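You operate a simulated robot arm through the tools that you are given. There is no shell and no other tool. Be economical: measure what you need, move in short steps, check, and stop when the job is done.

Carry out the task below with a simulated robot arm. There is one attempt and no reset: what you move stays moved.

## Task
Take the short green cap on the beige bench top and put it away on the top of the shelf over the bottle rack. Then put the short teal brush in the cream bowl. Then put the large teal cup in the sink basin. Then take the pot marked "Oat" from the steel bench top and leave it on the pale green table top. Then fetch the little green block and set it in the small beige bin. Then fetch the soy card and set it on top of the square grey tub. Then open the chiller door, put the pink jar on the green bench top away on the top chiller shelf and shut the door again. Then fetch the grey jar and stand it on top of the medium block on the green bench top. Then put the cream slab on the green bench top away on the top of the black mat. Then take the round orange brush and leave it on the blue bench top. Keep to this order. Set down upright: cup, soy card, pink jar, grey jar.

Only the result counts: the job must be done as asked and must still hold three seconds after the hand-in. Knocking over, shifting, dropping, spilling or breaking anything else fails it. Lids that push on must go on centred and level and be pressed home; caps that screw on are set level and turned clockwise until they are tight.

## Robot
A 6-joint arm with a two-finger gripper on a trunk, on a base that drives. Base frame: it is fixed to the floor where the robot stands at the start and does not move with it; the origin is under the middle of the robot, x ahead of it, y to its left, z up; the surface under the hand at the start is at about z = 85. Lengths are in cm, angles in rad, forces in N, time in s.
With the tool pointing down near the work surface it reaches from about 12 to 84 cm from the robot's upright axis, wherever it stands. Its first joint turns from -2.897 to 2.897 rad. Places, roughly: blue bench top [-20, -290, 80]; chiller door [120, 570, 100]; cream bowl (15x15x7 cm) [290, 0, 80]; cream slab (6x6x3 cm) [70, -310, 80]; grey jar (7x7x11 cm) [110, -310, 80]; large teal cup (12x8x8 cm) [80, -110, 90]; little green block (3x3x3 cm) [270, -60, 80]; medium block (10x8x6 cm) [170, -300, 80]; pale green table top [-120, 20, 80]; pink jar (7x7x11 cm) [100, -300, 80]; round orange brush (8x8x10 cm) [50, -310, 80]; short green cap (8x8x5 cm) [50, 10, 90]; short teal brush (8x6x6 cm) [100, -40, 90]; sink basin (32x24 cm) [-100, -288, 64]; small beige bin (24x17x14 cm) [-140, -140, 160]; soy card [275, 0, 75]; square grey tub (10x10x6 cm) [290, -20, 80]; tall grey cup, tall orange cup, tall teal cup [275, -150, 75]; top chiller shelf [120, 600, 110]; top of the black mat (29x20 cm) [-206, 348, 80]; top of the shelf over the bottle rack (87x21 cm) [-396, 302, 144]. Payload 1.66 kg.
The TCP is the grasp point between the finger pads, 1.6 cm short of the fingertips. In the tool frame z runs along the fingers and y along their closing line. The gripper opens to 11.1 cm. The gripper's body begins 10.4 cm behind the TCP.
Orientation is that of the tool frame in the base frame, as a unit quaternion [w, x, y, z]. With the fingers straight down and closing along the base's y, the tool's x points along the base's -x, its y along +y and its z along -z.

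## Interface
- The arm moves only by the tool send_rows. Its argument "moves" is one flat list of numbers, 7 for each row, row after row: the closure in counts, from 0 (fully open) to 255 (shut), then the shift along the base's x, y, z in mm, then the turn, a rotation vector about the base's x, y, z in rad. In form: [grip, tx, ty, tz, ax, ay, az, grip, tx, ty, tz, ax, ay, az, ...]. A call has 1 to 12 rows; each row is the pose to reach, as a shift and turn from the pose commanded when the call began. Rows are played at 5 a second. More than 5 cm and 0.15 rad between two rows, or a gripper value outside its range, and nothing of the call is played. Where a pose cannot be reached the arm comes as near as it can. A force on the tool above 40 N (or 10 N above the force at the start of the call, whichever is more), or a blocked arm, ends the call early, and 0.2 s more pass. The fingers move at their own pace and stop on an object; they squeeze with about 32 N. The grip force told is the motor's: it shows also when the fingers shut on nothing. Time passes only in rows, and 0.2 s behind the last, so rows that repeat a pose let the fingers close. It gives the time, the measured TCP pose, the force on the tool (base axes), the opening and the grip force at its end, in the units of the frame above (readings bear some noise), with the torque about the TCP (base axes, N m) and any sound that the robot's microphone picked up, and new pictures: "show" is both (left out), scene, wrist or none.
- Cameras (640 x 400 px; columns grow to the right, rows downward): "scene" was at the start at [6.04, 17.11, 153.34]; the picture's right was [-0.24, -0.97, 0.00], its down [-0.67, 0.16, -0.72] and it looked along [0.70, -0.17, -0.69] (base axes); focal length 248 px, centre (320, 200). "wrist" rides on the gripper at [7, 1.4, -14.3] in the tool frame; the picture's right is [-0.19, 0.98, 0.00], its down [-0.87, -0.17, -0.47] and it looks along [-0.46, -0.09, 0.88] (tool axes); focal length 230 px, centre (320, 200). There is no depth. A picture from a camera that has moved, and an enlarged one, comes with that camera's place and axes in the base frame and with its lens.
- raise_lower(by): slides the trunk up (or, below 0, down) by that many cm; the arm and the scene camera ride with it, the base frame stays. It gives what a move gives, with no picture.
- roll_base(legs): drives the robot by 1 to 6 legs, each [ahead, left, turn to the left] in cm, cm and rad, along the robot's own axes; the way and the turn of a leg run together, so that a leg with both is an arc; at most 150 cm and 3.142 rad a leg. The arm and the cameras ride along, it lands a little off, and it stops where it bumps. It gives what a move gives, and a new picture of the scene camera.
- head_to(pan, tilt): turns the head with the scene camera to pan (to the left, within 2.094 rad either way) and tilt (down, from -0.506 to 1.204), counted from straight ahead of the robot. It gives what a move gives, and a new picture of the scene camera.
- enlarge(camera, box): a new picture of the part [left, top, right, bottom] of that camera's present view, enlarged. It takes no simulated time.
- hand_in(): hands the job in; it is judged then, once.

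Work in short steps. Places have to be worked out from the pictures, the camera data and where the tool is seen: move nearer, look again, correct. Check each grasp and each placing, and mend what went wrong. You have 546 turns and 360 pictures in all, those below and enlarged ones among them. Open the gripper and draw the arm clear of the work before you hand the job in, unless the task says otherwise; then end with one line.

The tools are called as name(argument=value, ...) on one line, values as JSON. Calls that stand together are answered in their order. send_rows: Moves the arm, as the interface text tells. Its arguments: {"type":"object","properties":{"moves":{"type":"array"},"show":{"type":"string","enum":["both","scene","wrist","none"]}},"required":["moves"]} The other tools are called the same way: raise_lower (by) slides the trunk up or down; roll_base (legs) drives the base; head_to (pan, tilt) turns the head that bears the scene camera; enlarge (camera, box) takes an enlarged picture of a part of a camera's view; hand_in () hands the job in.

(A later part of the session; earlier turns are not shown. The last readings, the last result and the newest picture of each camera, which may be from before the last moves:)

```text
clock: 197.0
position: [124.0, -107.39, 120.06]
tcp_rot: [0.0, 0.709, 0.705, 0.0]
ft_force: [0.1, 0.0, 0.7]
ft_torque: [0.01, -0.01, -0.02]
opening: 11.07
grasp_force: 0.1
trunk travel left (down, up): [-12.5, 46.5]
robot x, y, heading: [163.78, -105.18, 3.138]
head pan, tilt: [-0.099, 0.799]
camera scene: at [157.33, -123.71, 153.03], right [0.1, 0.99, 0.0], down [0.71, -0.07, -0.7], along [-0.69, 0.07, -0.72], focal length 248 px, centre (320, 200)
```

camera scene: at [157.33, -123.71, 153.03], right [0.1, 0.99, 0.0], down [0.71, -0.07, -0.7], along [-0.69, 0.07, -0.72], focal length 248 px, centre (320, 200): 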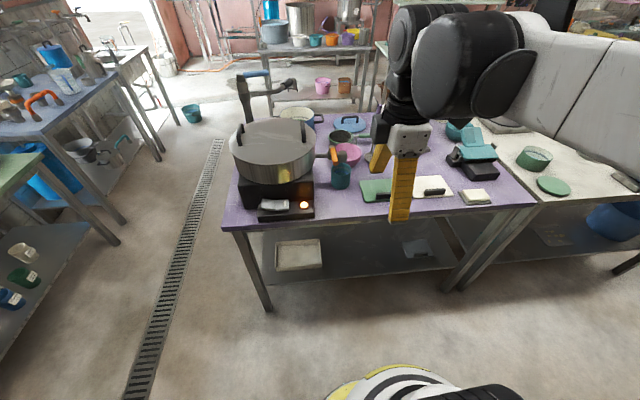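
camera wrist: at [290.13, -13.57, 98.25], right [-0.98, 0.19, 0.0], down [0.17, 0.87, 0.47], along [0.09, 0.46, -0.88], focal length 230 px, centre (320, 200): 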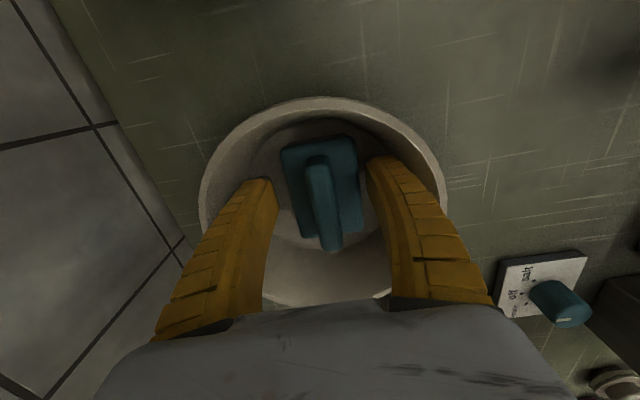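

The cup is at (340,175), beside the stove's pot with an orange-handled thing near it. I enlarge, and move the hand to view from above.

send_rows(moves=[0, -45, 0, 0, 0, 0, 0, 0, -90, 0, 0, 0, 0, 0, 0, -135, 0, 0, 0, 0, 0, 0, -180, 0, 0, 0, 0, 0, 0, -225, 0, 0, 0, 0, 0, 0, -270, 0, 0, 0, 0, 0], show="wrist")

enlarge(camera="scene", box=[290, 130, 402, 200])

```text
clock: 198.4
position: [96.95, -107.28, 120.01]
tcp_rot: [0.001, 0.708, 0.706, 0.0]
ft_force: [0.2, 0.3, 0.3]
ft_torque: [-0.03, -0.03, 0.0]
opening: 11.11
grasp_force: 0.1
trunk travel left (down, up): [-12.5, 46.5]
robot x, y, heading: [163.34, -105.59, 3.135]
head pan, tilt: [-0.099, 0.799]
camera wrist: at [98.28, -100.52, 134.29], right [0.98, -0.19, 0.0], down [-0.17, -0.87, 0.47], along [-0.09, -0.46, -0.88], focal length 230 px, centre (320, 200)
```

wrist: 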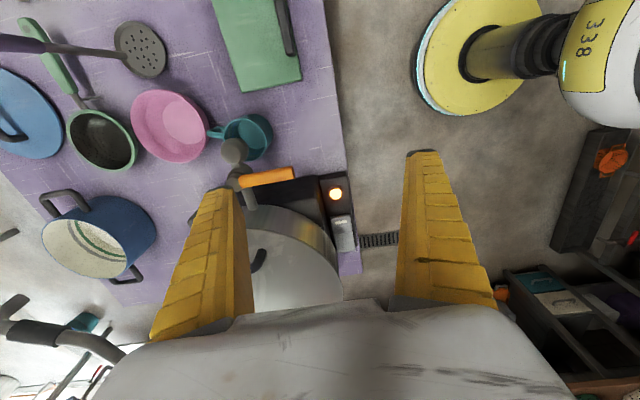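

```text
5.71 times, centred on (346, 165) of scene
camera zoom: at [157.23, -123.71, 153.01], right [0.1, 0.99, 0.0], down [0.71, -0.07, -0.7], along [-0.69, 0.07, -0.72], focal length 1415 px, centre (171, 400)
```

zoom: 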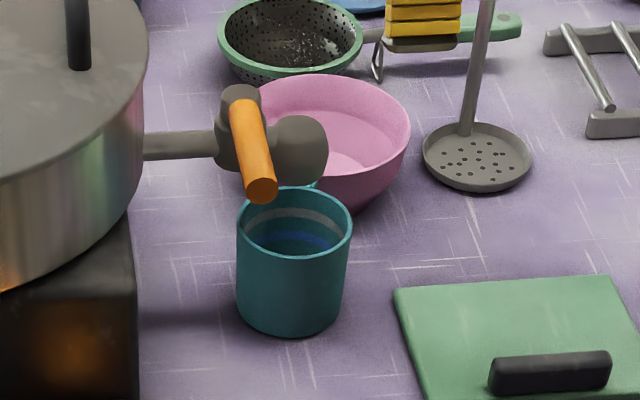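

A spout with an orange valve seems to hang over the cup. I enlarge the wrist view to understand the geometry.

enlarge(camera="wrist", box=[180, 90, 308, 170])

enlarge(camera="wrist", box=[200, 110, 360, 310])

```text
5.00 times, centred on (244, 130) of wrist
camera zoom: at [98.28, -100.52, 134.29], right [0.98, -0.19, 0.0], down [-0.17, -0.87, 0.47], along [-0.09, -0.46, -0.88], focal length 1150 px, centre (700, 550)
```

zoom: 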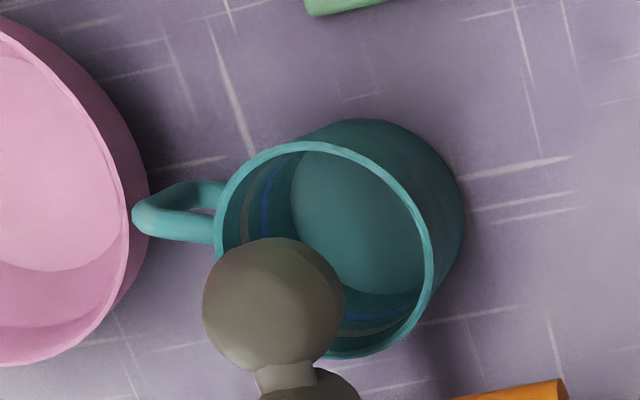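

```text
2.00 times, centred on (280, 210) of wrist
camera zoom: at [98.28, -100.52, 134.29], right [0.98, -0.19, 0.0], down [-0.17, -0.87, 0.47], along [-0.09, -0.46, -0.88], focal length 460 px, centre (400, 180)
```

zoom: 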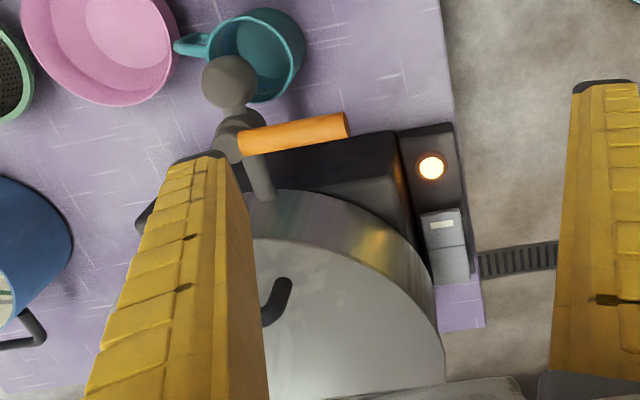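

The cup stands under the spout (knob about z 98, orange lever z 102 on its -y side), handle pointing to -x. I'll come in along a tilted line from +x+y, closing across the handle direction. First I turn the tool -60° about z.

send_rows(moves=[0, 10, 10, 0, 0, 0, -0.15, 0, 20, 20, 0, 0, 0, -0.3, 0, 30, 30, 0, 0, 0, -0.45, 0, 35, 40, 0, 0, 0, -0.6, 0, 40, 50, 0, 0, 0, -0.75, 0, 40, 60, 0, 0, 0, -0.9, 0, 40, 60, 0, 0, 0, -1.047], show="none")

send_rows(moves=[0, 0, 0, 0, -0.07, 0.121, 0, 0, 0, 0, 0, -0.14, 0.242, 0, 0, 0, 0, 0, -0.21, 0.364, 0, 0, 0, 0, 0, -0.28, 0.485, 0, 0, 0, 0, 0, -0.35, 0.606, 0, 0, 0, 0, 0, -0.4365, 0.726, 0])

```text
clock: 200.0
position: [101.0, -101.41, 120.12]
tcp_rot: [0.0, 0.967, 0.256, 0.0]
ft_force: [0.1, 0.1, 0.5]
ft_torque: [0.04, 0.01, 0.0]
opening: 11.07
grasp_force: 0.1
trunk travel left (down, up): [-12.5, 46.5]
robot x, y, heading: [163.55, -105.48, 3.132]
head pan, tilt: [-0.099, 0.799]
```

```text
clock: 201.4
position: [101.02, -101.33, 119.95]
tcp_rot: [0.113, 0.881, 0.234, -0.396]
ft_force: [-0.1, 0.8, 0.4]
ft_torque: [0.01, 0.02, -0.01]
opening: 11.1
grasp_force: 0.0
trunk travel left (down, up): [-12.5, 46.5]
robot x, y, heading: [163.1, -105.82, 3.137]
head pan, tilt: [-0.099, 0.799]
camera scene: at [157.34, -123.69, 153.02], right [0.1, 0.99, 0.0], down [0.71, -0.07, -0.7], along [-0.69, 0.07, -0.72], focal length 248 px, centre (320, 200)
camera wrist: at [114.93, -94.98, 124.27], right [0.38, -0.91, 0.16], down [-0.28, 0.05, 0.96], along [-0.88, -0.41, -0.24], focal length 230 px, centre (320, 200)
```

scene: 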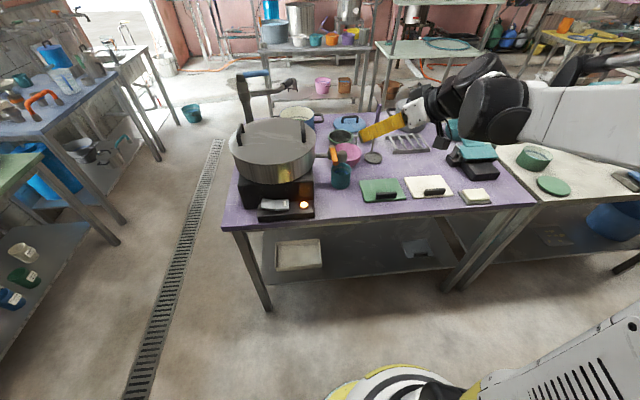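
wrist: 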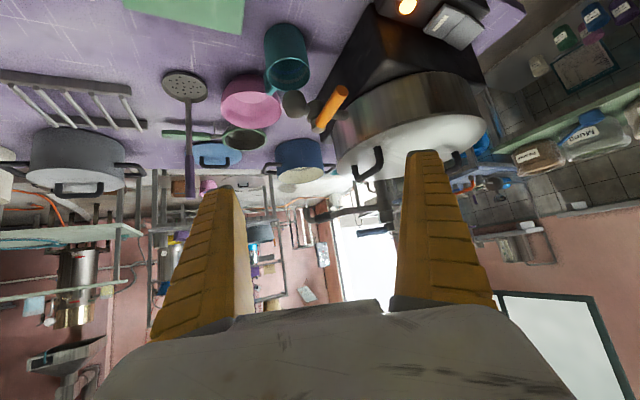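

The tool is tilted as planned, and the cup is visible at the expected place (84, -107.7). I go to the pre-grasp point 14 cm back along the approach line.

send_rows(moves=[0, 0, 0, -45, 0, 0, 0, 0, 0, 0, -90, 0, 0, 0, 0, 0, 0, -135, 0, 0, 0, 0, -30, -4, -170, 0, 0, 0, 0, -60, -6, -200, 0, 0, 0, 0, -80, -8, -218, 0, 0, 0])

enlarge(camera="scene", box=[290, 100, 450, 200])

```text
clock: 202.8
position: [93.07, -102.43, 98.09]
tcp_rot: [0.113, 0.881, 0.234, -0.395]
ft_force: [-1.1, 0.5, 0.1]
ft_torque: [-0.04, -0.01, -0.02]
opening: 11.08
grasp_force: 0.0
trunk travel left (down, up): [-12.5, 46.5]
robot x, y, heading: [163.46, -105.87, 3.137]
head pan, tilt: [-0.099, 0.799]
camera scene: at [157.3, -123.7, 153.02], right [0.1, 0.99, 0.0], down [0.71, -0.07, -0.7], along [-0.69, 0.07, -0.72], focal length 248 px, centre (320, 200)
camera wrist: at [106.86, -95.98, 102.43], right [0.38, -0.91, 0.16], down [-0.28, 0.05, 0.96], along [-0.88, -0.41, -0.24], focal length 230 px, centre (320, 200)
```

scene: 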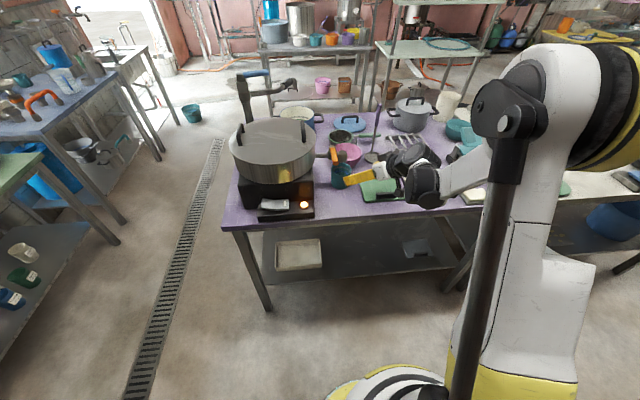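
wrist: 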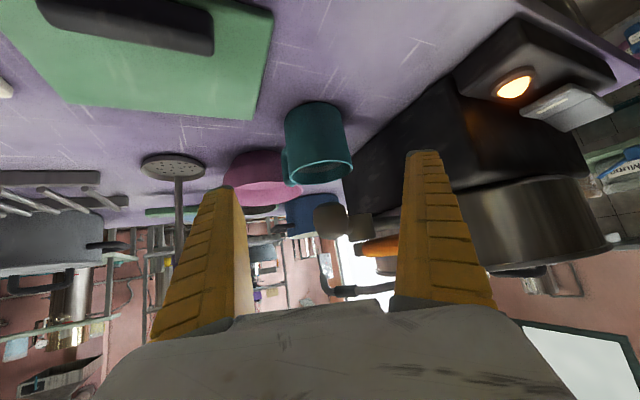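

```text
4.00 times, centred on (370, 150) of scene
camera zoom: at [157.3, -123.7, 153.02], right [0.1, 0.99, 0.0], down [0.71, -0.07, -0.7], along [-0.69, 0.07, -0.72], focal length 990 px, centre (120, 400)
```

zoom: 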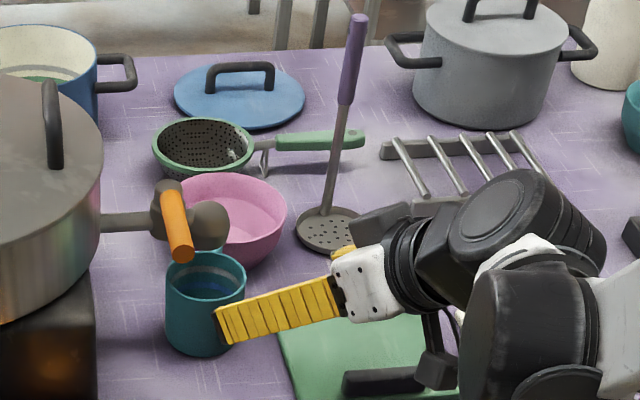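

The cup lies centred between the fingers. I slide in along the tool axis and close gently on it.

send_rows(moves=[0, -23, -13, -22, 0, 0, 0, 0, -46, -26, -44, 0, 0, 0, 0, -70, -39, -66, 0, 0, 0, 0, -93, -52, -87, 0, 0, 0])

```text
clock: 203.8
position: [83.55, -107.58, 89.4]
tcp_rot: [0.113, 0.881, 0.235, -0.394]
ft_force: [-0.6, 0.3, 0.1]
ft_torque: [-0.02, 0.02, 0.02]
opening: 11.08
grasp_force: 0.0
trunk travel left (down, up): [-12.5, 46.5]
robot x, y, heading: [163.42, -105.65, 3.134]
head pan, tilt: [-0.099, 0.799]
camera scene: at [157.29, -123.71, 153.01], right [0.1, 0.99, 0.0], down [0.71, -0.07, -0.7], along [-0.69, 0.07, -0.72], focal length 248 px, centre (320, 200)
camera wrist: at [97.51, -101.15, 93.68], right [0.38, -0.91, 0.16], down [-0.28, 0.05, 0.96], along [-0.88, -0.41, -0.24], focal length 230 px, centre (320, 200)
```

scene: 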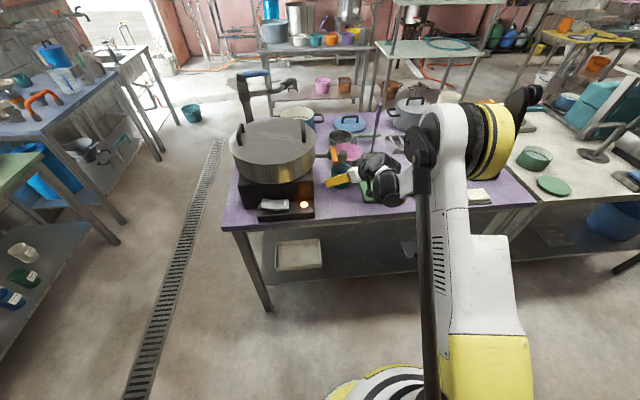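
wrist: 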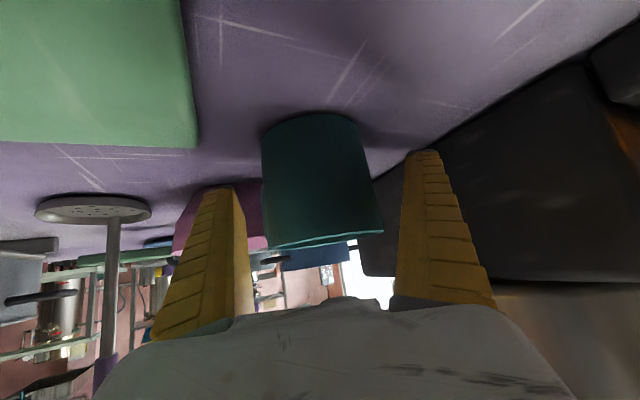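

The cup is between the fingers. Closing.

send_rows(moves=[120, 0, 0, 0, 0, 0, 0, 255, 0, 0, 0, 0, 0, 0, 255, 0, 0, 0, 0, 0, 0], show="wrist")

```text
clock: 204.6
position: [83.67, -107.53, 89.43]
tcp_rot: [0.113, 0.881, 0.234, -0.395]
ft_force: [-0.6, -0.1, 0.9]
ft_torque: [0.0, -0.04, 0.01]
opening: 7.22
grasp_force: 32.0
trunk travel left (down, up): [-12.5, 46.5]
robot x, y, heading: [163.41, -105.65, 3.145]
head pan, tilt: [-0.099, 0.799]
camera wrist: at [97.59, -101.12, 93.72], right [0.38, -0.91, 0.16], down [-0.28, 0.05, 0.96], along [-0.88, -0.41, -0.24], focal length 230 px, centre (320, 200)
```

wrist: 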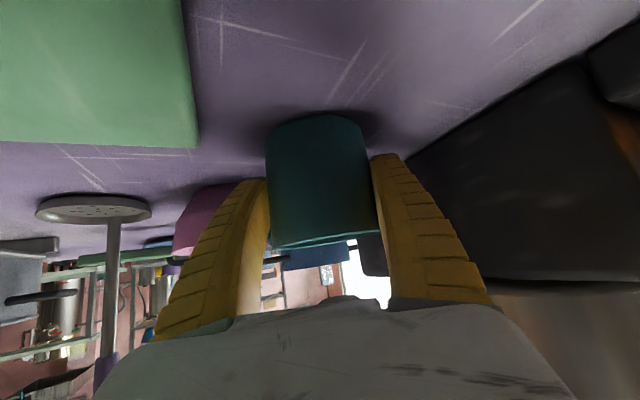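

Cup is held. I lift 6 mm, slide it out from under the spout along +x, then raise it.

send_rows(moves=[255, 0, 0, 6, 0, 0, 0, 255, 30, 0, 7, 0, 0, 0, 255, 70, 0, 8, 0, 0, 0, 255, 115, 0, 10, 0, 0, 0, 255, 140, 0, 45, 0, 0, 0, 255, 150, 0, 90, 0, 0, 0, 255, 170, 0, 130, 0, 0, 0, 255, 190, 0, 170, 0, 0, 0, 255, 210, 0, 210, 0, 0, 0, 255, 220, 0, 255, 0, 0, 0, 255, 230, 0, 300, 0, 0, 0])

```text
clock: 207.0
position: [106.86, -107.47, 119.69]
tcp_rot: [0.114, 0.881, 0.235, -0.395]
ft_force: [-0.5, 0.7, -0.4]
ft_torque: [0.01, 0.02, -0.01]
opening: 7.16
grasp_force: 31.8
trunk travel left (down, up): [-12.5, 46.5]
robot x, y, heading: [163.24, -105.37, 3.14]
head pan, tilt: [-0.099, 0.799]
camera scene: at [157.38, -123.72, 153.02], right [0.1, 0.99, 0.0], down [0.71, -0.07, -0.7], along [-0.69, 0.07, -0.72], focal length 248 px, centre (320, 200)
camera wrist: at [120.74, -101.01, 123.91], right [0.38, -0.91, 0.16], down [-0.28, 0.05, 0.96], along [-0.88, -0.41, -0.24], focal length 230 px, centre (320, 200)
```

scene: 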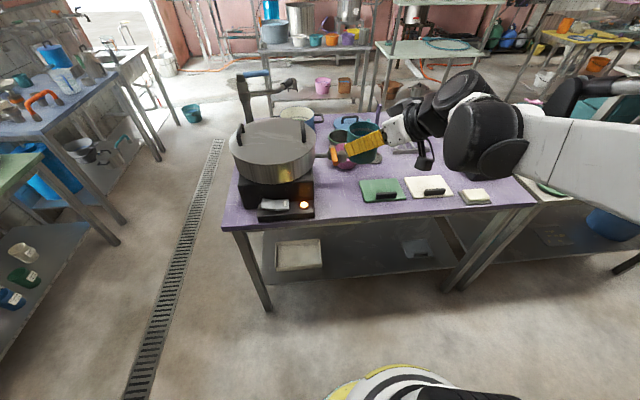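
wrist: 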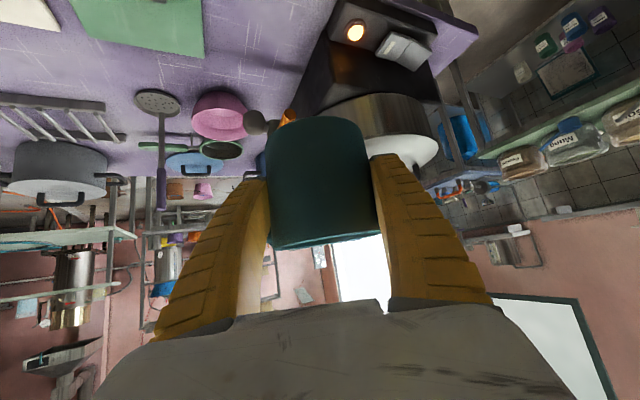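

The cup came out cleanly. I pull the arm in and drive around the purple table along y ≈ -203 towards the sink.

send_rows(moves=[255, 40, 5, 0, 0, 0, 0, 255, 80, 10, 0, 0, 0, 0, 255, 120, 15, 0, 0, 0, 0, 255, 150, 20, 0, 0, 0, 0], show="none")

roll_base(legs=[[0, 98, 0], [130, 0, 0]])

head_to(pan=0.3, tilt=0.6)

```text
clock: 208.0
position: [121.98, -105.51, 119.57]
tcp_rot: [0.113, 0.881, 0.235, -0.395]
ft_force: [0.1, -0.3, -0.1]
ft_torque: [-0.03, 0.01, -0.02]
opening: 7.19
grasp_force: 32.1
trunk travel left (down, up): [-12.5, 46.5]
robot x, y, heading: [163.25, -105.31, 3.141]
head pan, tilt: [-0.099, 0.799]
```

```text
clock: 219.3
position: [-8.78, -204.28, 119.51]
tcp_rot: [0.114, 0.881, 0.236, -0.395]
ft_force: [-0.3, 0.6, -1.2]
ft_torque: [0.04, -0.02, 0.03]
opening: 7.14
grasp_force: 31.9
trunk travel left (down, up): [-12.5, 46.5]
robot x, y, heading: [32.92, -204.35, 3.142]
head pan, tilt: [-0.099, 0.799]
camera scene: at [26.75, -222.45, 153.02], right [0.1, 0.99, 0.0], down [0.71, -0.07, -0.7], along [-0.69, 0.07, -0.72], focal length 248 px, centre (320, 200)
```

scene: 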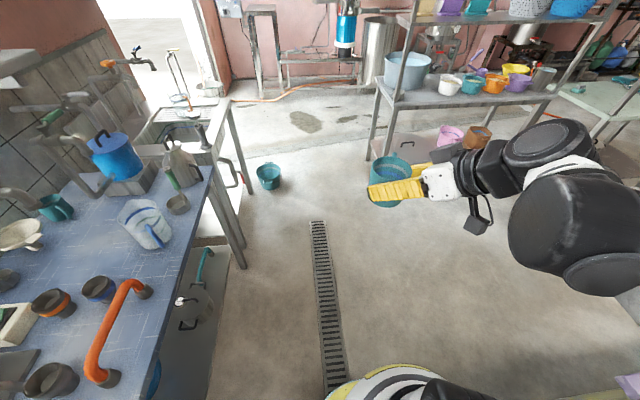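

```text
clock: 220.1
position: [-8.84, -204.38, 119.65]
tcp_rot: [0.114, 0.881, 0.235, -0.395]
ft_force: [-0.1, -0.5, -0.2]
ft_torque: [0.01, -0.02, -0.01]
opening: 7.14
grasp_force: 31.8
trunk travel left (down, up): [-12.5, 46.5]
robot x, y, heading: [32.76, -204.52, 3.136]
head pan, tilt: [0.3, 0.6]
camera scene: at [26.35, -225.85, 154.7], right [-0.29, 0.96, 0.0], down [0.54, 0.17, -0.82], along [-0.79, -0.24, -0.57], focal length 248 px, centre (320, 200)
```

scene: 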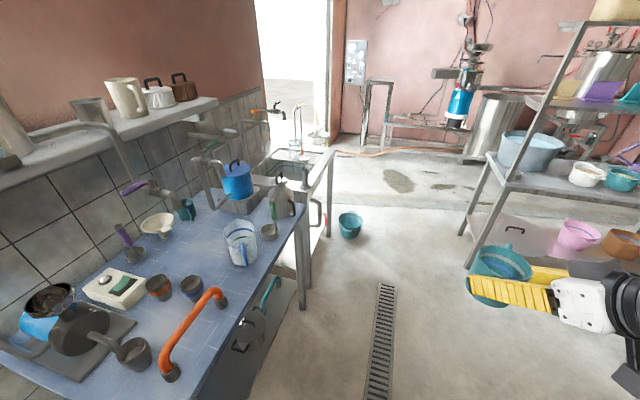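

The sink stands just past the blue bench. I drive to x = -100 and turn left to face it.

roll_base(legs=[[133, 0, 0], [0, 0, 1.58]])

head_to(pan=-0.1, tilt=0.8)

```text
clock: 230.7
position: [-100.89, -244.75, 119.65]
tcp_rot: [0.361, 0.451, 0.792, -0.196]
ft_force: [0.1, 0.0, -0.3]
ft_torque: [0.01, 0.0, 0.0]
opening: 7.12
grasp_force: 31.6
trunk travel left (down, up): [-12.5, 46.5]
robot x, y, heading: [-101.34, -203.14, -1.563]
head pan, tilt: [0.3, 0.6]
camera scene: at [-79.61, -209.33, 154.71], right [-0.95, -0.31, 0.0], down [-0.17, 0.54, -0.83], along [0.25, -0.79, -0.56], focal length 248 px, centre (320, 200)
```

scene: 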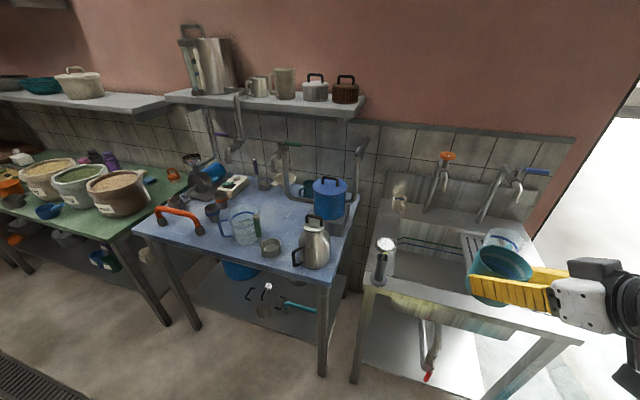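

```text
clock: 231.6
position: [-100.9, -244.84, 119.58]
tcp_rot: [0.361, 0.451, 0.792, -0.196]
ft_force: [0.5, 0.3, -0.5]
ft_torque: [0.01, -0.01, -0.02]
opening: 7.13
grasp_force: 31.8
trunk travel left (down, up): [-12.5, 46.5]
robot x, y, heading: [-101.39, -202.97, -1.558]
head pan, tilt: [-0.099, 0.799]
camera scene: at [-83.02, -208.95, 153.02], right [-1.0, 0.09, 0.0], down [0.06, 0.71, -0.7], along [-0.06, -0.69, -0.72], focal length 248 px, centre (320, 200)
```

scene: 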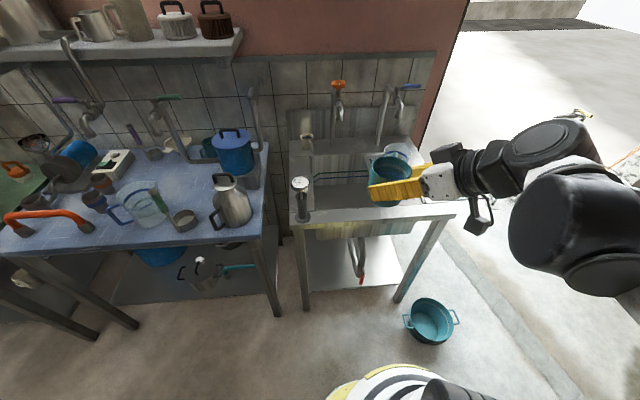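

The cup is held with a tilted tool, which would hit the basin wall, so I must set it down once and regrasp from above. I look for a free flat spot on the blue bench.

head_to(pan=0.55, tilt=0.8)

enlarge(camera="scene", box=[180, 60, 500, 260])

```text
clock: 232.6
position: [-100.9, -244.84, 119.66]
tcp_rot: [0.361, 0.451, 0.792, -0.196]
ft_force: [0.5, 0.5, -1.0]
ft_torque: [0.03, 0.03, 0.01]
opening: 7.11
grasp_force: 31.7
trunk travel left (down, up): [-12.5, 46.5]
robot x, y, heading: [-101.04, -203.43, -1.555]
head pan, tilt: [0.55, 0.799]
camera scene: at [-78.03, -207.75, 153.02], right [-0.85, -0.53, 0.0], down [-0.38, 0.61, -0.7], along [0.37, -0.59, -0.72], focal length 248 px, centre (320, 200)
```

scene: 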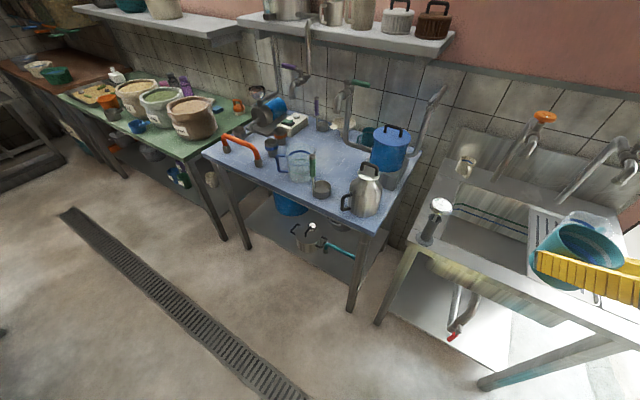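

```text
2.00 times, centred on (340, 160) of scene
camera zoom: at [-78.03, -207.75, 153.02], right [-0.85, -0.53, 0.0], down [-0.38, 0.61, -0.7], along [0.37, -0.59, -0.72], focal length 495 px, centre (280, 280)
```

zoom: 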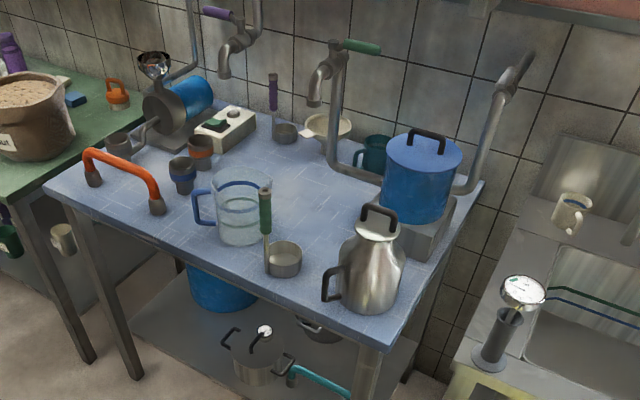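

No safe free spot here; the pale green table's front strip is clear and near, so I regrasp there. I drive back to about (-45, -10) facing -x.

roll_base(legs=[[0, 0, -1.58], [-56, 0, 0], [0, -97, 0], [0, -97, 0]])

head_to(pan=0.0, tilt=0.8)

```text
clock: 249.0
position: [-82.09, -10.85, 119.61]
tcp_rot: [0.107, 0.885, 0.22, -0.397]
ft_force: [-0.5, 0.5, 0.6]
ft_torque: [0.02, 0.0, 0.0]
opening: 7.08
grasp_force: 32.0
trunk travel left (down, up): [-12.5, 46.5]
robot x, y, heading: [-40.31, -12.19, 3.11]
head pan, tilt: [0.55, 0.799]
camera scene: at [-46.18, -35.19, 153.02], right [-0.49, 0.87, 0.0], down [0.62, 0.35, -0.7], along [-0.61, -0.34, -0.72], focal length 248 px, centre (320, 200)
```

scene: 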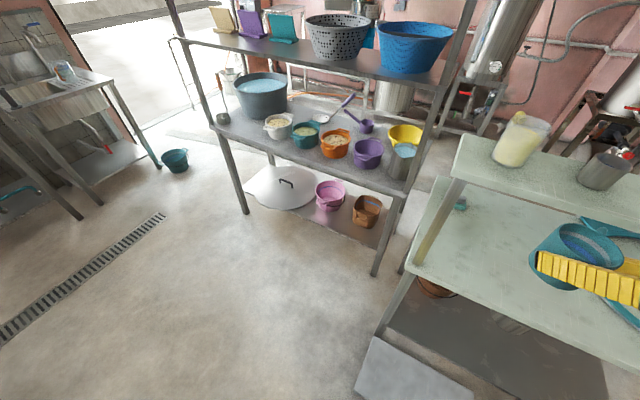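

```text
clock: 249.9
position: [-82.06, -10.84, 119.59]
tcp_rot: [0.108, 0.885, 0.221, -0.396]
ft_force: [-0.4, 0.6, -0.1]
ft_torque: [-0.03, 0.01, -0.01]
opening: 7.07
grasp_force: 32.2
trunk travel left (down, up): [-12.5, 46.5]
robot x, y, heading: [-40.26, -12.29, 3.11]
head pan, tilt: [0.0, 0.799]
camera scene: at [-47.22, -30.97, 153.02], right [0.03, 1.0, 0.0], down [0.72, -0.02, -0.7], along [-0.7, 0.02, -0.72], focal length 248 px, centre (320, 200)
```

scene: 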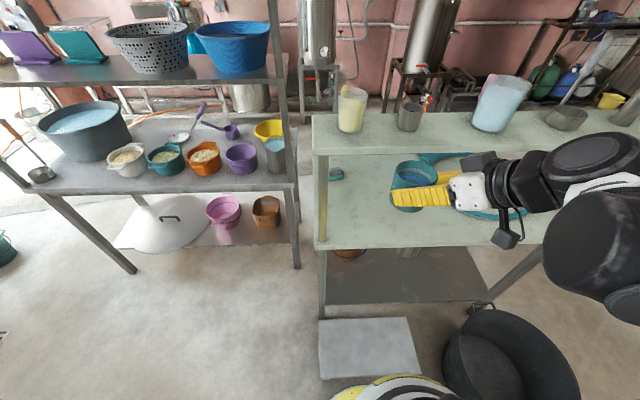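

The strip in front of the upper tier (tier front x ≈ -108) is free. I set the cup down at about (-99.5, -15).

send_rows(moves=[255, -20, -5, -45, 0, 0, 0, 255, -50, -10, -85, 0, 0, 0, 255, -80, -20, -125, 0, 0, 0, 255, -110, -30, -165, 0, 0, 0, 255, -140, -36, -205, 0, 0, 0, 255, -174, -41, -240, 0, 0, 0, 255, -174, -41, -285, 0, 0, 0])

```text
refused: row 2 steps farther than a row can; nothing moved
```

send_rows(moves=[255, -20, -5, -40, 0, 0, 0, 255, -45, -10, -80, 0, 0, 0, 255, -70, -15, -120, 0, 0, 0, 255, -95, -22, -160, 0, 0, 0, 255, -120, -29, -200, 0, 0, 0, 255, -145, -36, -238, 0, 0, 0, 255, -174, -41, -265, 0, 0, 0, 255, -174, -41, -300, 0, 0, 0])

```text
clock: 251.8
position: [-101.03, -14.7, 91.4]
tcp_rot: [0.109, 0.885, 0.222, -0.396]
ft_force: [-0.3, -0.3, -1.3]
ft_torque: [0.0, -0.01, -0.05]
opening: 7.06
grasp_force: 31.7
out of reach, approached as far as the arm can: row 8
trunk travel left (down, up): [-12.5, 46.5]
robot x, y, heading: [-40.88, -12.33, 3.106]
head pan, tilt: [0.0, 0.799]
camera scene: at [-47.26, -30.95, 153.02], right [0.04, 1.0, 0.0], down [0.72, -0.03, -0.7], along [-0.7, 0.02, -0.72], focal length 248 px, centre (320, 200)
camera wrist: at [-86.95, -8.65, 95.71], right [0.35, -0.92, 0.16], down [-0.28, 0.06, 0.96], along [-0.89, -0.38, -0.24], focal length 230 px, centre (320, 200)
```

scene: 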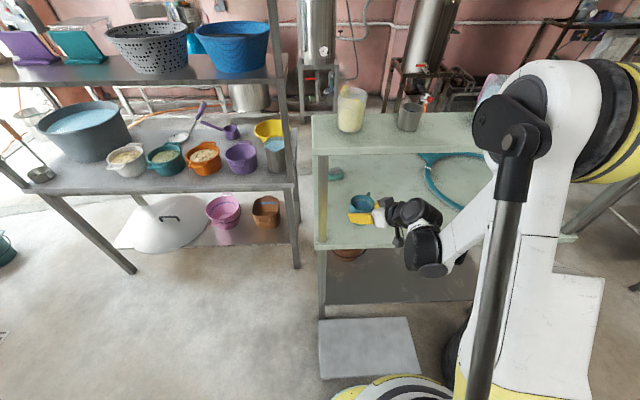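
wrist: 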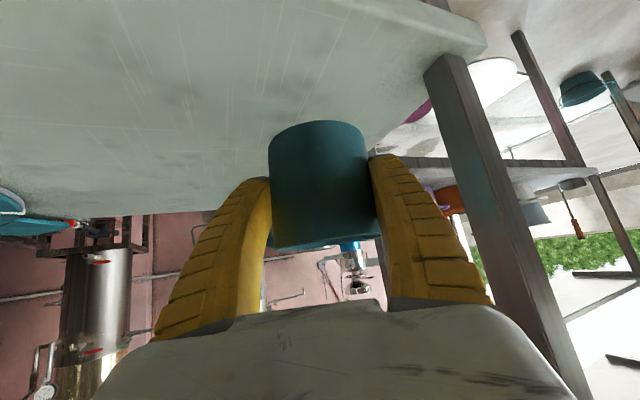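

Arm's limit reached; I use the trunk to lower instead, after shifting 1 cm outwards.

send_rows(moves=[255, 12, 0, 0, 0, 0, 0], show="none")

raise_lower(by=-5.5)

send_rows(moves=[255, 0, 0, 0, 0, 0, 0], show="wrist")

```text
clock: 252.2
position: [-100.27, -14.75, 92.08]
tcp_rot: [0.107, 0.885, 0.22, -0.397]
ft_force: [-0.3, -0.5, -0.1]
ft_torque: [0.02, 0.0, -0.03]
opening: 7.05
grasp_force: 31.7
out of reach, approached as far as the arm can: row 1
trunk travel left (down, up): [-12.5, 46.5]
robot x, y, heading: [-40.61, -12.49, 3.102]
head pan, tilt: [0.0, 0.799]
```

```text
clock: 253.1
position: [-100.28, -14.6, 86.54]
tcp_rot: [0.108, 0.885, 0.221, -0.395]
ft_force: [-0.1, 0.2, -0.5]
ft_torque: [-0.01, -0.02, 0.0]
opening: 7.07
grasp_force: 31.6
trunk travel left (down, up): [-7.0, 52.0]
robot x, y, heading: [-40.29, -12.18, 3.104]
head pan, tilt: [0.0, 0.799]
```

```text
clock: 253.5
position: [-100.18, -14.66, 86.48]
tcp_rot: [0.108, 0.885, 0.221, -0.395]
ft_force: [0.0, 0.1, -0.4]
ft_torque: [0.02, -0.03, -0.01]
opening: 7.07
grasp_force: 31.7
trunk travel left (down, up): [-7.0, 52.0]
robot x, y, heading: [-40.52, -12.04, 3.108]
head pan, tilt: [0.0, 0.799]
camera wrist: at [-86.18, -8.62, 90.85], right [0.35, -0.92, 0.16], down [-0.28, 0.05, 0.96], along [-0.89, -0.38, -0.24], focal length 230 px, centre (320, 200)
```

wrist: 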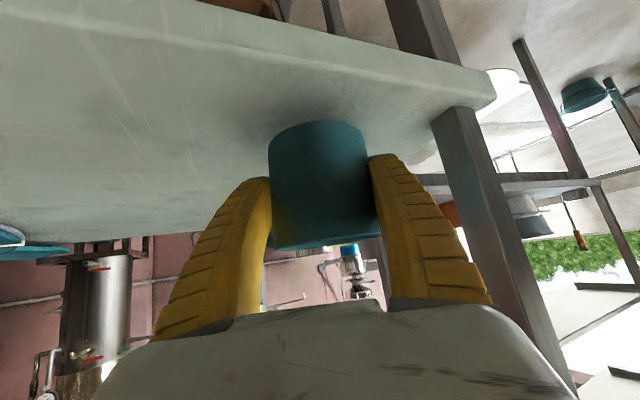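

I lower further with the trunk until contact.

raise_lower(by=-1.6)

raise_lower(by=-0.6)

```text
clock: 254.1
position: [-100.3, -14.58, 84.97]
tcp_rot: [0.107, 0.885, 0.22, -0.396]
ft_force: [-0.1, 0.6, 0.1]
ft_torque: [-0.02, 0.0, -0.02]
opening: 7.09
grasp_force: 32.1
trunk travel left (down, up): [-5.4, 53.6]
robot x, y, heading: [-40.36, -12.47, 3.109]
head pan, tilt: [0.0, 0.799]
```

```text
clock: 254.7
position: [-100.26, -14.65, 84.37]
tcp_rot: [0.108, 0.885, 0.221, -0.396]
ft_force: [-0.6, 0.1, 2.2]
ft_torque: [0.06, 0.09, -0.01]
opening: 7.08
grasp_force: 31.8
trunk travel left (down, up): [-4.8, 54.2]
robot x, y, heading: [-40.7, -12.3, 3.105]
head pan, tilt: [0.0, 0.799]
```

Contact begins (2 N). I open the fingers and look.

send_rows(moves=[80, 0, 0, 0, 0, 0, 0, 40, 0, 0, 0, 0, 0, 0, 0, 0, 0, 0, 0, 0, 0])

```text
clock: 255.5
position: [-100.19, -14.67, 84.41]
tcp_rot: [0.107, 0.885, 0.221, -0.396]
ft_force: [-0.9, 0.2, -0.9]
ft_torque: [0.02, 0.0, 0.04]
opening: 11.12
grasp_force: 0.0
trunk travel left (down, up): [-4.8, 54.2]
robot x, y, heading: [-40.31, -12.34, 3.112]
head pan, tilt: [0.0, 0.799]
camera scene: at [-47.22, -30.96, 145.32], right [0.04, 1.0, 0.0], down [0.72, -0.03, -0.7], along [-0.7, 0.02, -0.72], focal length 248 px, centre (320, 200)
camera wrist: at [-86.18, -8.62, 88.65], right [0.35, -0.92, 0.16], down [-0.28, 0.06, 0.96], along [-0.89, -0.38, -0.24], focal length 230 px, centre (320, 200)
```

scene: 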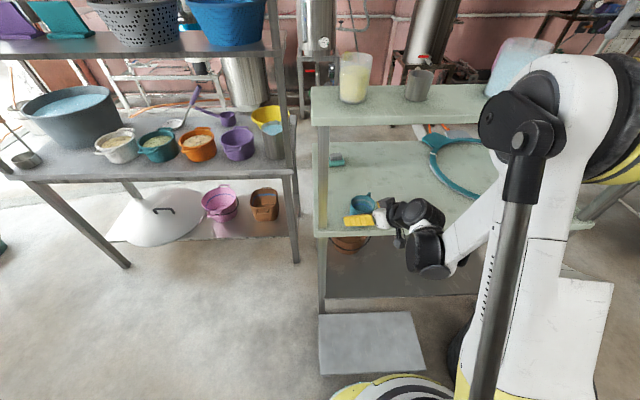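
wrist: 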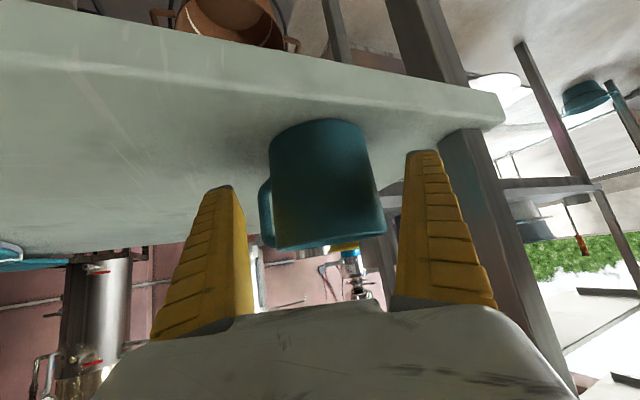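

The cup stands upright on the table. I withdraw along the tool axis, then straighten the tool.

send_rows(moves=[0, 20, 11, 20, 0, 0, 0, 0, 40, 23, 40, 0, 0, 0, 0, 60, 34, 60, 0, 0, 0, 0, 80, 45, 85, 0, 0, 0, 0, 100, 55, 115, 0, 0, 0, 0, 110, 55, 150, 0, 0, 0, 0, 115, 55, 190, 0, 0, 0, 0, 120, 55, 220, 0, 0, 0], show="none")

send_rows(moves=[0, 0, -10, 0, 0.07, -0.121, 0, 0, 0, -20, 0, 0.14, -0.242, 0, 0, 0, -30, 0, 0.21, -0.364, 0, 0, 0, -40, 0, 0.28, -0.485, 0, 0, 0, -45, 0, 0.35, -0.606, 0, 0, 0, -50, 0, 0.4365, -0.726, 0], show="none")

send_rows(moves=[0, 0, 0, 0, 0, 0, -0.14, 0, 0, 0, 0, 0, 0, -0.28, 0, 0, 0, 0, 0, 0, -0.42, 0, 0, 0, 0, 0, 0, -0.56, 0, 0, 0, 0, 0, 0, -0.7, 0, 0, 0, 0, 0, 0, -0.84])

```text
clock: 257.3
position: [-88.26, -9.08, 106.14]
tcp_rot: [0.107, 0.885, 0.221, -0.395]
ft_force: [0.0, -0.5, 0.2]
ft_torque: [0.01, 0.02, 0.03]
opening: 11.08
grasp_force: 0.0
trunk travel left (down, up): [-4.8, 54.2]
robot x, y, heading: [-40.43, -12.06, 3.108]
head pan, tilt: [0.0, 0.799]
```

```text
clock: 258.7
position: [-88.25, -14.13, 106.4]
tcp_rot: [-0.013, 0.969, 0.248, -0.002]
ft_force: [0.1, 0.6, 0.8]
ft_torque: [-0.02, -0.02, -0.01]
opening: 11.08
grasp_force: 0.0
trunk travel left (down, up): [-4.8, 54.2]
robot x, y, heading: [-40.24, -12.18, 3.105]
head pan, tilt: [0.0, 0.799]
```

```text
clock: 260.1
position: [-88.14, -14.12, 106.42]
tcp_rot: [-0.012, 0.985, -0.169, 0.003]
ft_force: [0.2, 0.0, -0.3]
ft_torque: [0.01, 0.03, 0.01]
opening: 11.08
grasp_force: 0.1
trunk travel left (down, up): [-4.8, 54.2]
robot x, y, heading: [-40.48, -12.28, 3.108]
head pan, tilt: [0.0, 0.799]
camera scene: at [-47.22, -30.96, 145.32], right [0.04, 1.0, 0.0], down [0.72, -0.03, -0.7], along [-0.7, 0.02, -0.72], focal length 248 px, centre (320, 200)
camera wrist: at [-82.23, -18.23, 120.62], right [-0.51, -0.86, -0.02], down [-0.76, 0.44, 0.47], along [-0.4, 0.26, -0.88], focal length 230 px, centre (320, 200)
```

scene: 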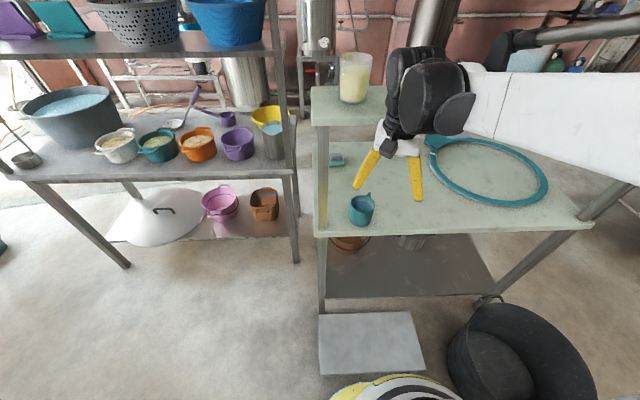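
wrist: 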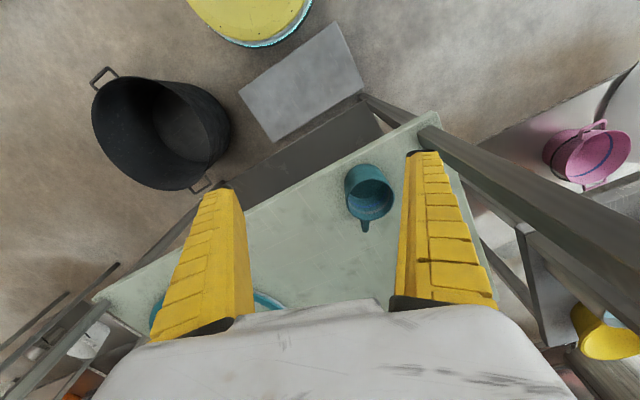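

The cup is upright at about (-100.6, -15.8), handle towards (-0.9, 0.4), so the present closing direction suits. I move above it and lower.

send_rows(moves=[0, -45, -6, 0, 0, 0, 0, 0, -90, -12, 0, 0, 0, 0, 0, -124, -17, 0, 0, 0, 0, 0, -124, -17, -40, 0, 0, 0, 0, -124, -17, -70, 0, 0, 0])

```text
clock: 260.5
position: [-90.83, -14.43, 106.44]
tcp_rot: [-0.013, 0.985, -0.17, 0.011]
ft_force: [25.3, 1.1, 5.8]
ft_torque: [-0.16, 3.87, 0.01]
opening: 11.09
grasp_force: 0.1
trunk travel left (down, up): [-4.8, 54.2]
robot x, y, heading: [-40.69, -12.62, 3.102]
head pan, tilt: [0.0, 0.799]
stopped in row 2: the force on the tool passed its limit at 140 N (the readings are from after the stop); the commanded pose is now the measured one
camera scene: at [-46.7, -30.94, 145.36], right [0.04, 1.0, 0.0], down [0.71, -0.03, -0.7], along [-0.7, 0.02, -0.71], focal length 248 px, centre (320, 200)
camera wrist: at [-85.18, -18.65, 120.79], right [-0.51, -0.86, -0.03], down [-0.77, 0.44, 0.46], along [-0.38, 0.26, -0.89], focal length 230 px, centre (320, 200)
```

scene: 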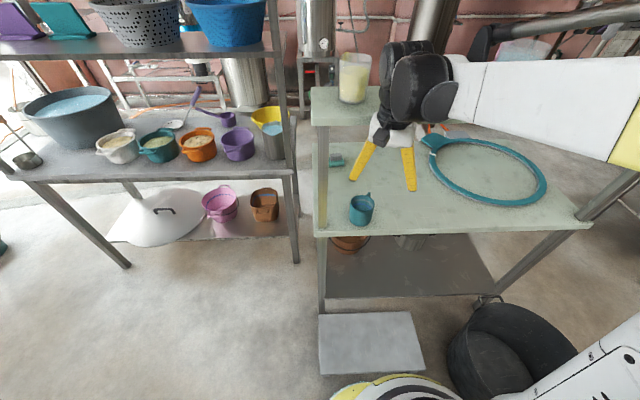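
wrist: 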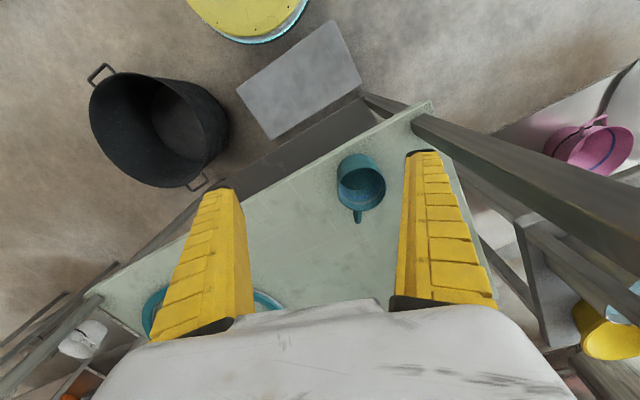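

I hit the upper tier's front edge with the wrist: it lies nearer than I judged. I back off at once and check the tier items.

send_rows(moves=[0, 40, 0, 0, 0, 0, 0, 0, 80, 0, 0, 0, 0, 0, 0, 130, 0, 0, 0, 0, 0])

head_to(pan=0.0, tilt=0.5)

```text
clock: 261.3
position: [-78.56, -14.56, 106.39]
tcp_rot: [-0.014, 0.985, -0.172, 0.011]
ft_force: [-0.3, -0.6, -0.7]
ft_torque: [0.04, -0.01, 0.0]
opening: 11.08
grasp_force: 0.1
trunk travel left (down, up): [-4.8, 54.2]
robot x, y, heading: [-40.6, -11.97, 3.109]
head pan, tilt: [0.0, 0.799]
camera scene: at [-47.2, -30.95, 145.32], right [0.04, 1.0, 0.0], down [0.72, -0.03, -0.7], along [-0.7, 0.02, -0.72], focal length 248 px, centre (320, 200)
camera wrist: at [-72.77, -18.65, 120.73], right [-0.51, -0.86, -0.03], down [-0.77, 0.44, 0.46], along [-0.38, 0.26, -0.89], focal length 230 px, centre (320, 200)
```

scene: 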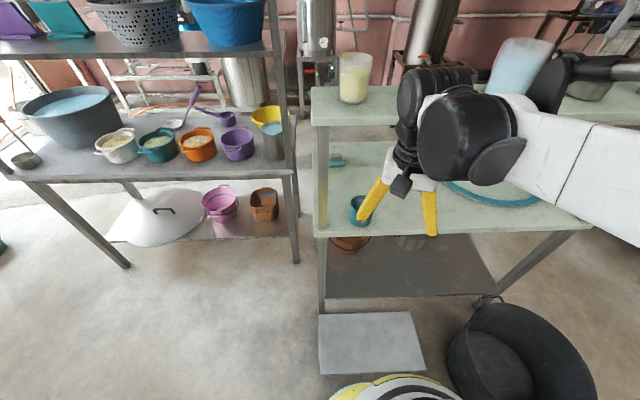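
wrist: 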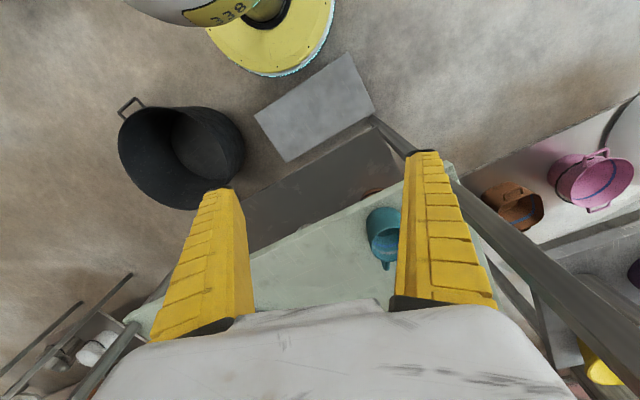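

```text
clock: 262.1
position: [-78.62, -14.57, 106.4]
tcp_rot: [-0.013, 0.985, -0.171, 0.011]
ft_force: [0.0, 1.5, -0.4]
ft_torque: [0.06, 0.0, 0.04]
opening: 11.09
grasp_force: 0.2
trunk travel left (down, up): [-4.8, 54.2]
robot x, y, heading: [-40.65, -12.44, 3.107]
head pan, tilt: [0.0, 0.499]
camera scene: at [-48.24, -30.92, 147.91], right [0.04, 1.0, 0.0], down [0.48, -0.02, -0.88], along [-0.88, 0.03, -0.48], focal length 248 px, centre (320, 200)
```

scene: 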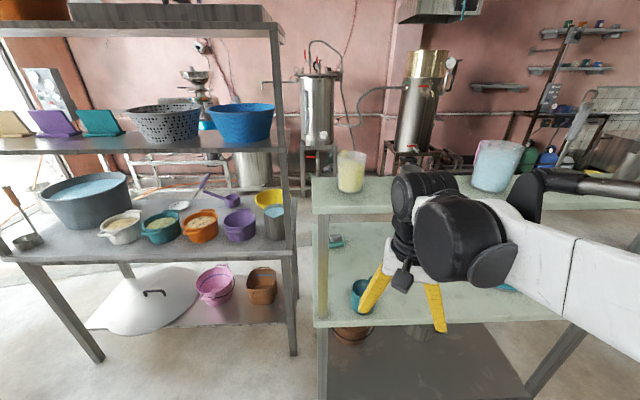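

Items on the tier are unmoved. The tier front is at x ≈ -96, z 115–118, so I regrasp with the tool 28° off vertical, coming from the front. First align and tilt.

send_rows(moves=[0, 0, 0, 0, 0, 0, 0.12, 0, 0, 0, 0, 0, 0, 0.24, 0, 0, 0, 0, 0, 0, 0.345], show="none")

send_rows(moves=[0, 0, 0, 0, -0.005, 0.13, 0, 0, 0, 0, 0, -0.01, 0.26, 0, 0, 0, 0, 0, -0.015, 0.39, 0, 0, 0, 0, 0, -0.022, 0.515, 0])

```text
clock: 262.9
position: [-78.45, -14.57, 106.31]
tcp_rot: [-0.016, 1.0, 0.002, 0.009]
ft_force: [0.4, 0.2, -0.6]
ft_torque: [0.0, -0.01, 0.01]
opening: 11.09
grasp_force: 0.1
trunk travel left (down, up): [-4.8, 54.2]
robot x, y, heading: [-40.4, -12.24, 3.107]
head pan, tilt: [0.0, 0.499]
```

```text
clock: 263.9
position: [-78.35, -14.46, 106.3]
tcp_rot: [-0.004, 0.969, -0.003, -0.249]
ft_force: [-0.7, -0.8, -0.7]
ft_torque: [0.01, -0.02, -0.03]
opening: 11.09
grasp_force: 0.1
trunk travel left (down, up): [-4.8, 54.2]
robot x, y, heading: [-40.46, -12.52, 3.107]
head pan, tilt: [0.0, 0.499]
camera scene: at [-48.22, -30.92, 147.92], right [0.04, 1.0, 0.0], down [0.48, -0.02, -0.88], along [-0.88, 0.03, -0.48], focal length 248 px, centre (320, 200)
camera wrist: at [-65.47, -16.2, 115.45], right [-0.17, -0.98, 0.09], down [-0.53, 0.17, 0.83], along [-0.83, 0.1, -0.55], focal length 230 px, centre (320, 200)
```

scene: 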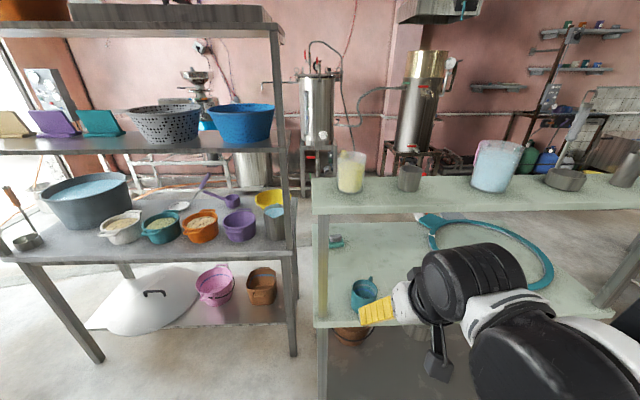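
wrist: 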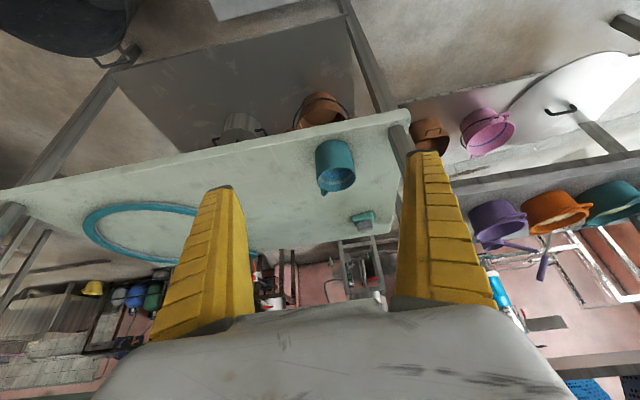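

The cup is at (-100.8, -15.6). I move to 14 cm short along the approach axis, then in.

send_rows(moves=[0, -25, -3, -40, 0, 0, 0, 0, -60, -6, -70, 0, 0, 0, 0, -100, -9, -80, 0, 0, 0, 0, -140, -12, -85, 0, 0, 0, 0, -155, -12, -90, 0, 0, 0])

```text
clock: 265.1
position: [-93.99, -15.8, 97.13]
tcp_rot: [-0.004, 0.969, -0.003, -0.246]
ft_force: [0.3, 0.1, -0.1]
ft_torque: [0.0, -0.01, 0.01]
opening: 11.08
grasp_force: 0.1
trunk travel left (down, up): [-4.8, 54.2]
robot x, y, heading: [-40.4, -12.09, 3.107]
head pan, tilt: [0.0, 0.499]
camera scene: at [-48.28, -30.92, 147.91], right [0.04, 1.0, 0.0], down [0.48, -0.02, -0.88], along [-0.88, 0.03, -0.48], focal length 248 px, centre (320, 200)
camera wrist: at [-80.93, -17.47, 106.34], right [-0.17, -0.98, 0.08], down [-0.53, 0.17, 0.83], along [-0.83, 0.1, -0.55], focal length 230 px, centre (320, 200)
```

scene: 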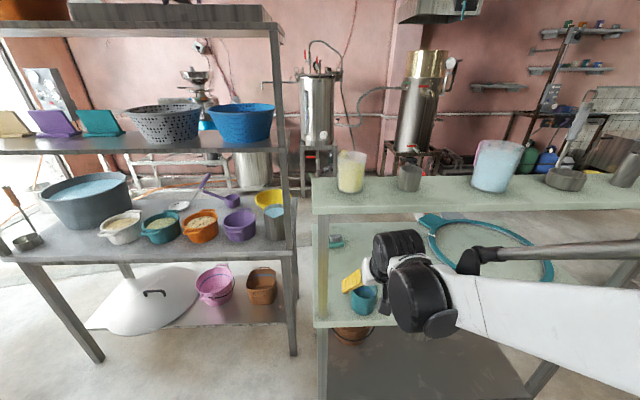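
wrist: 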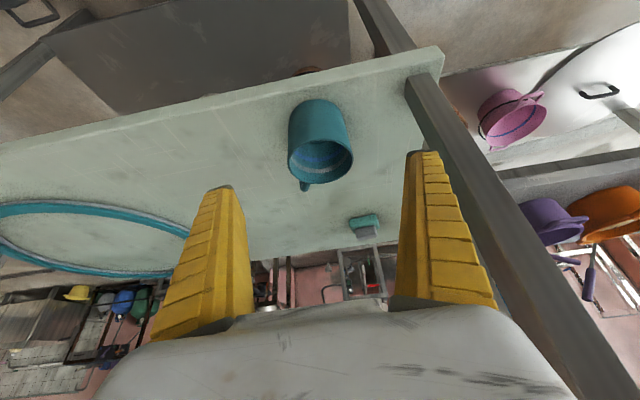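

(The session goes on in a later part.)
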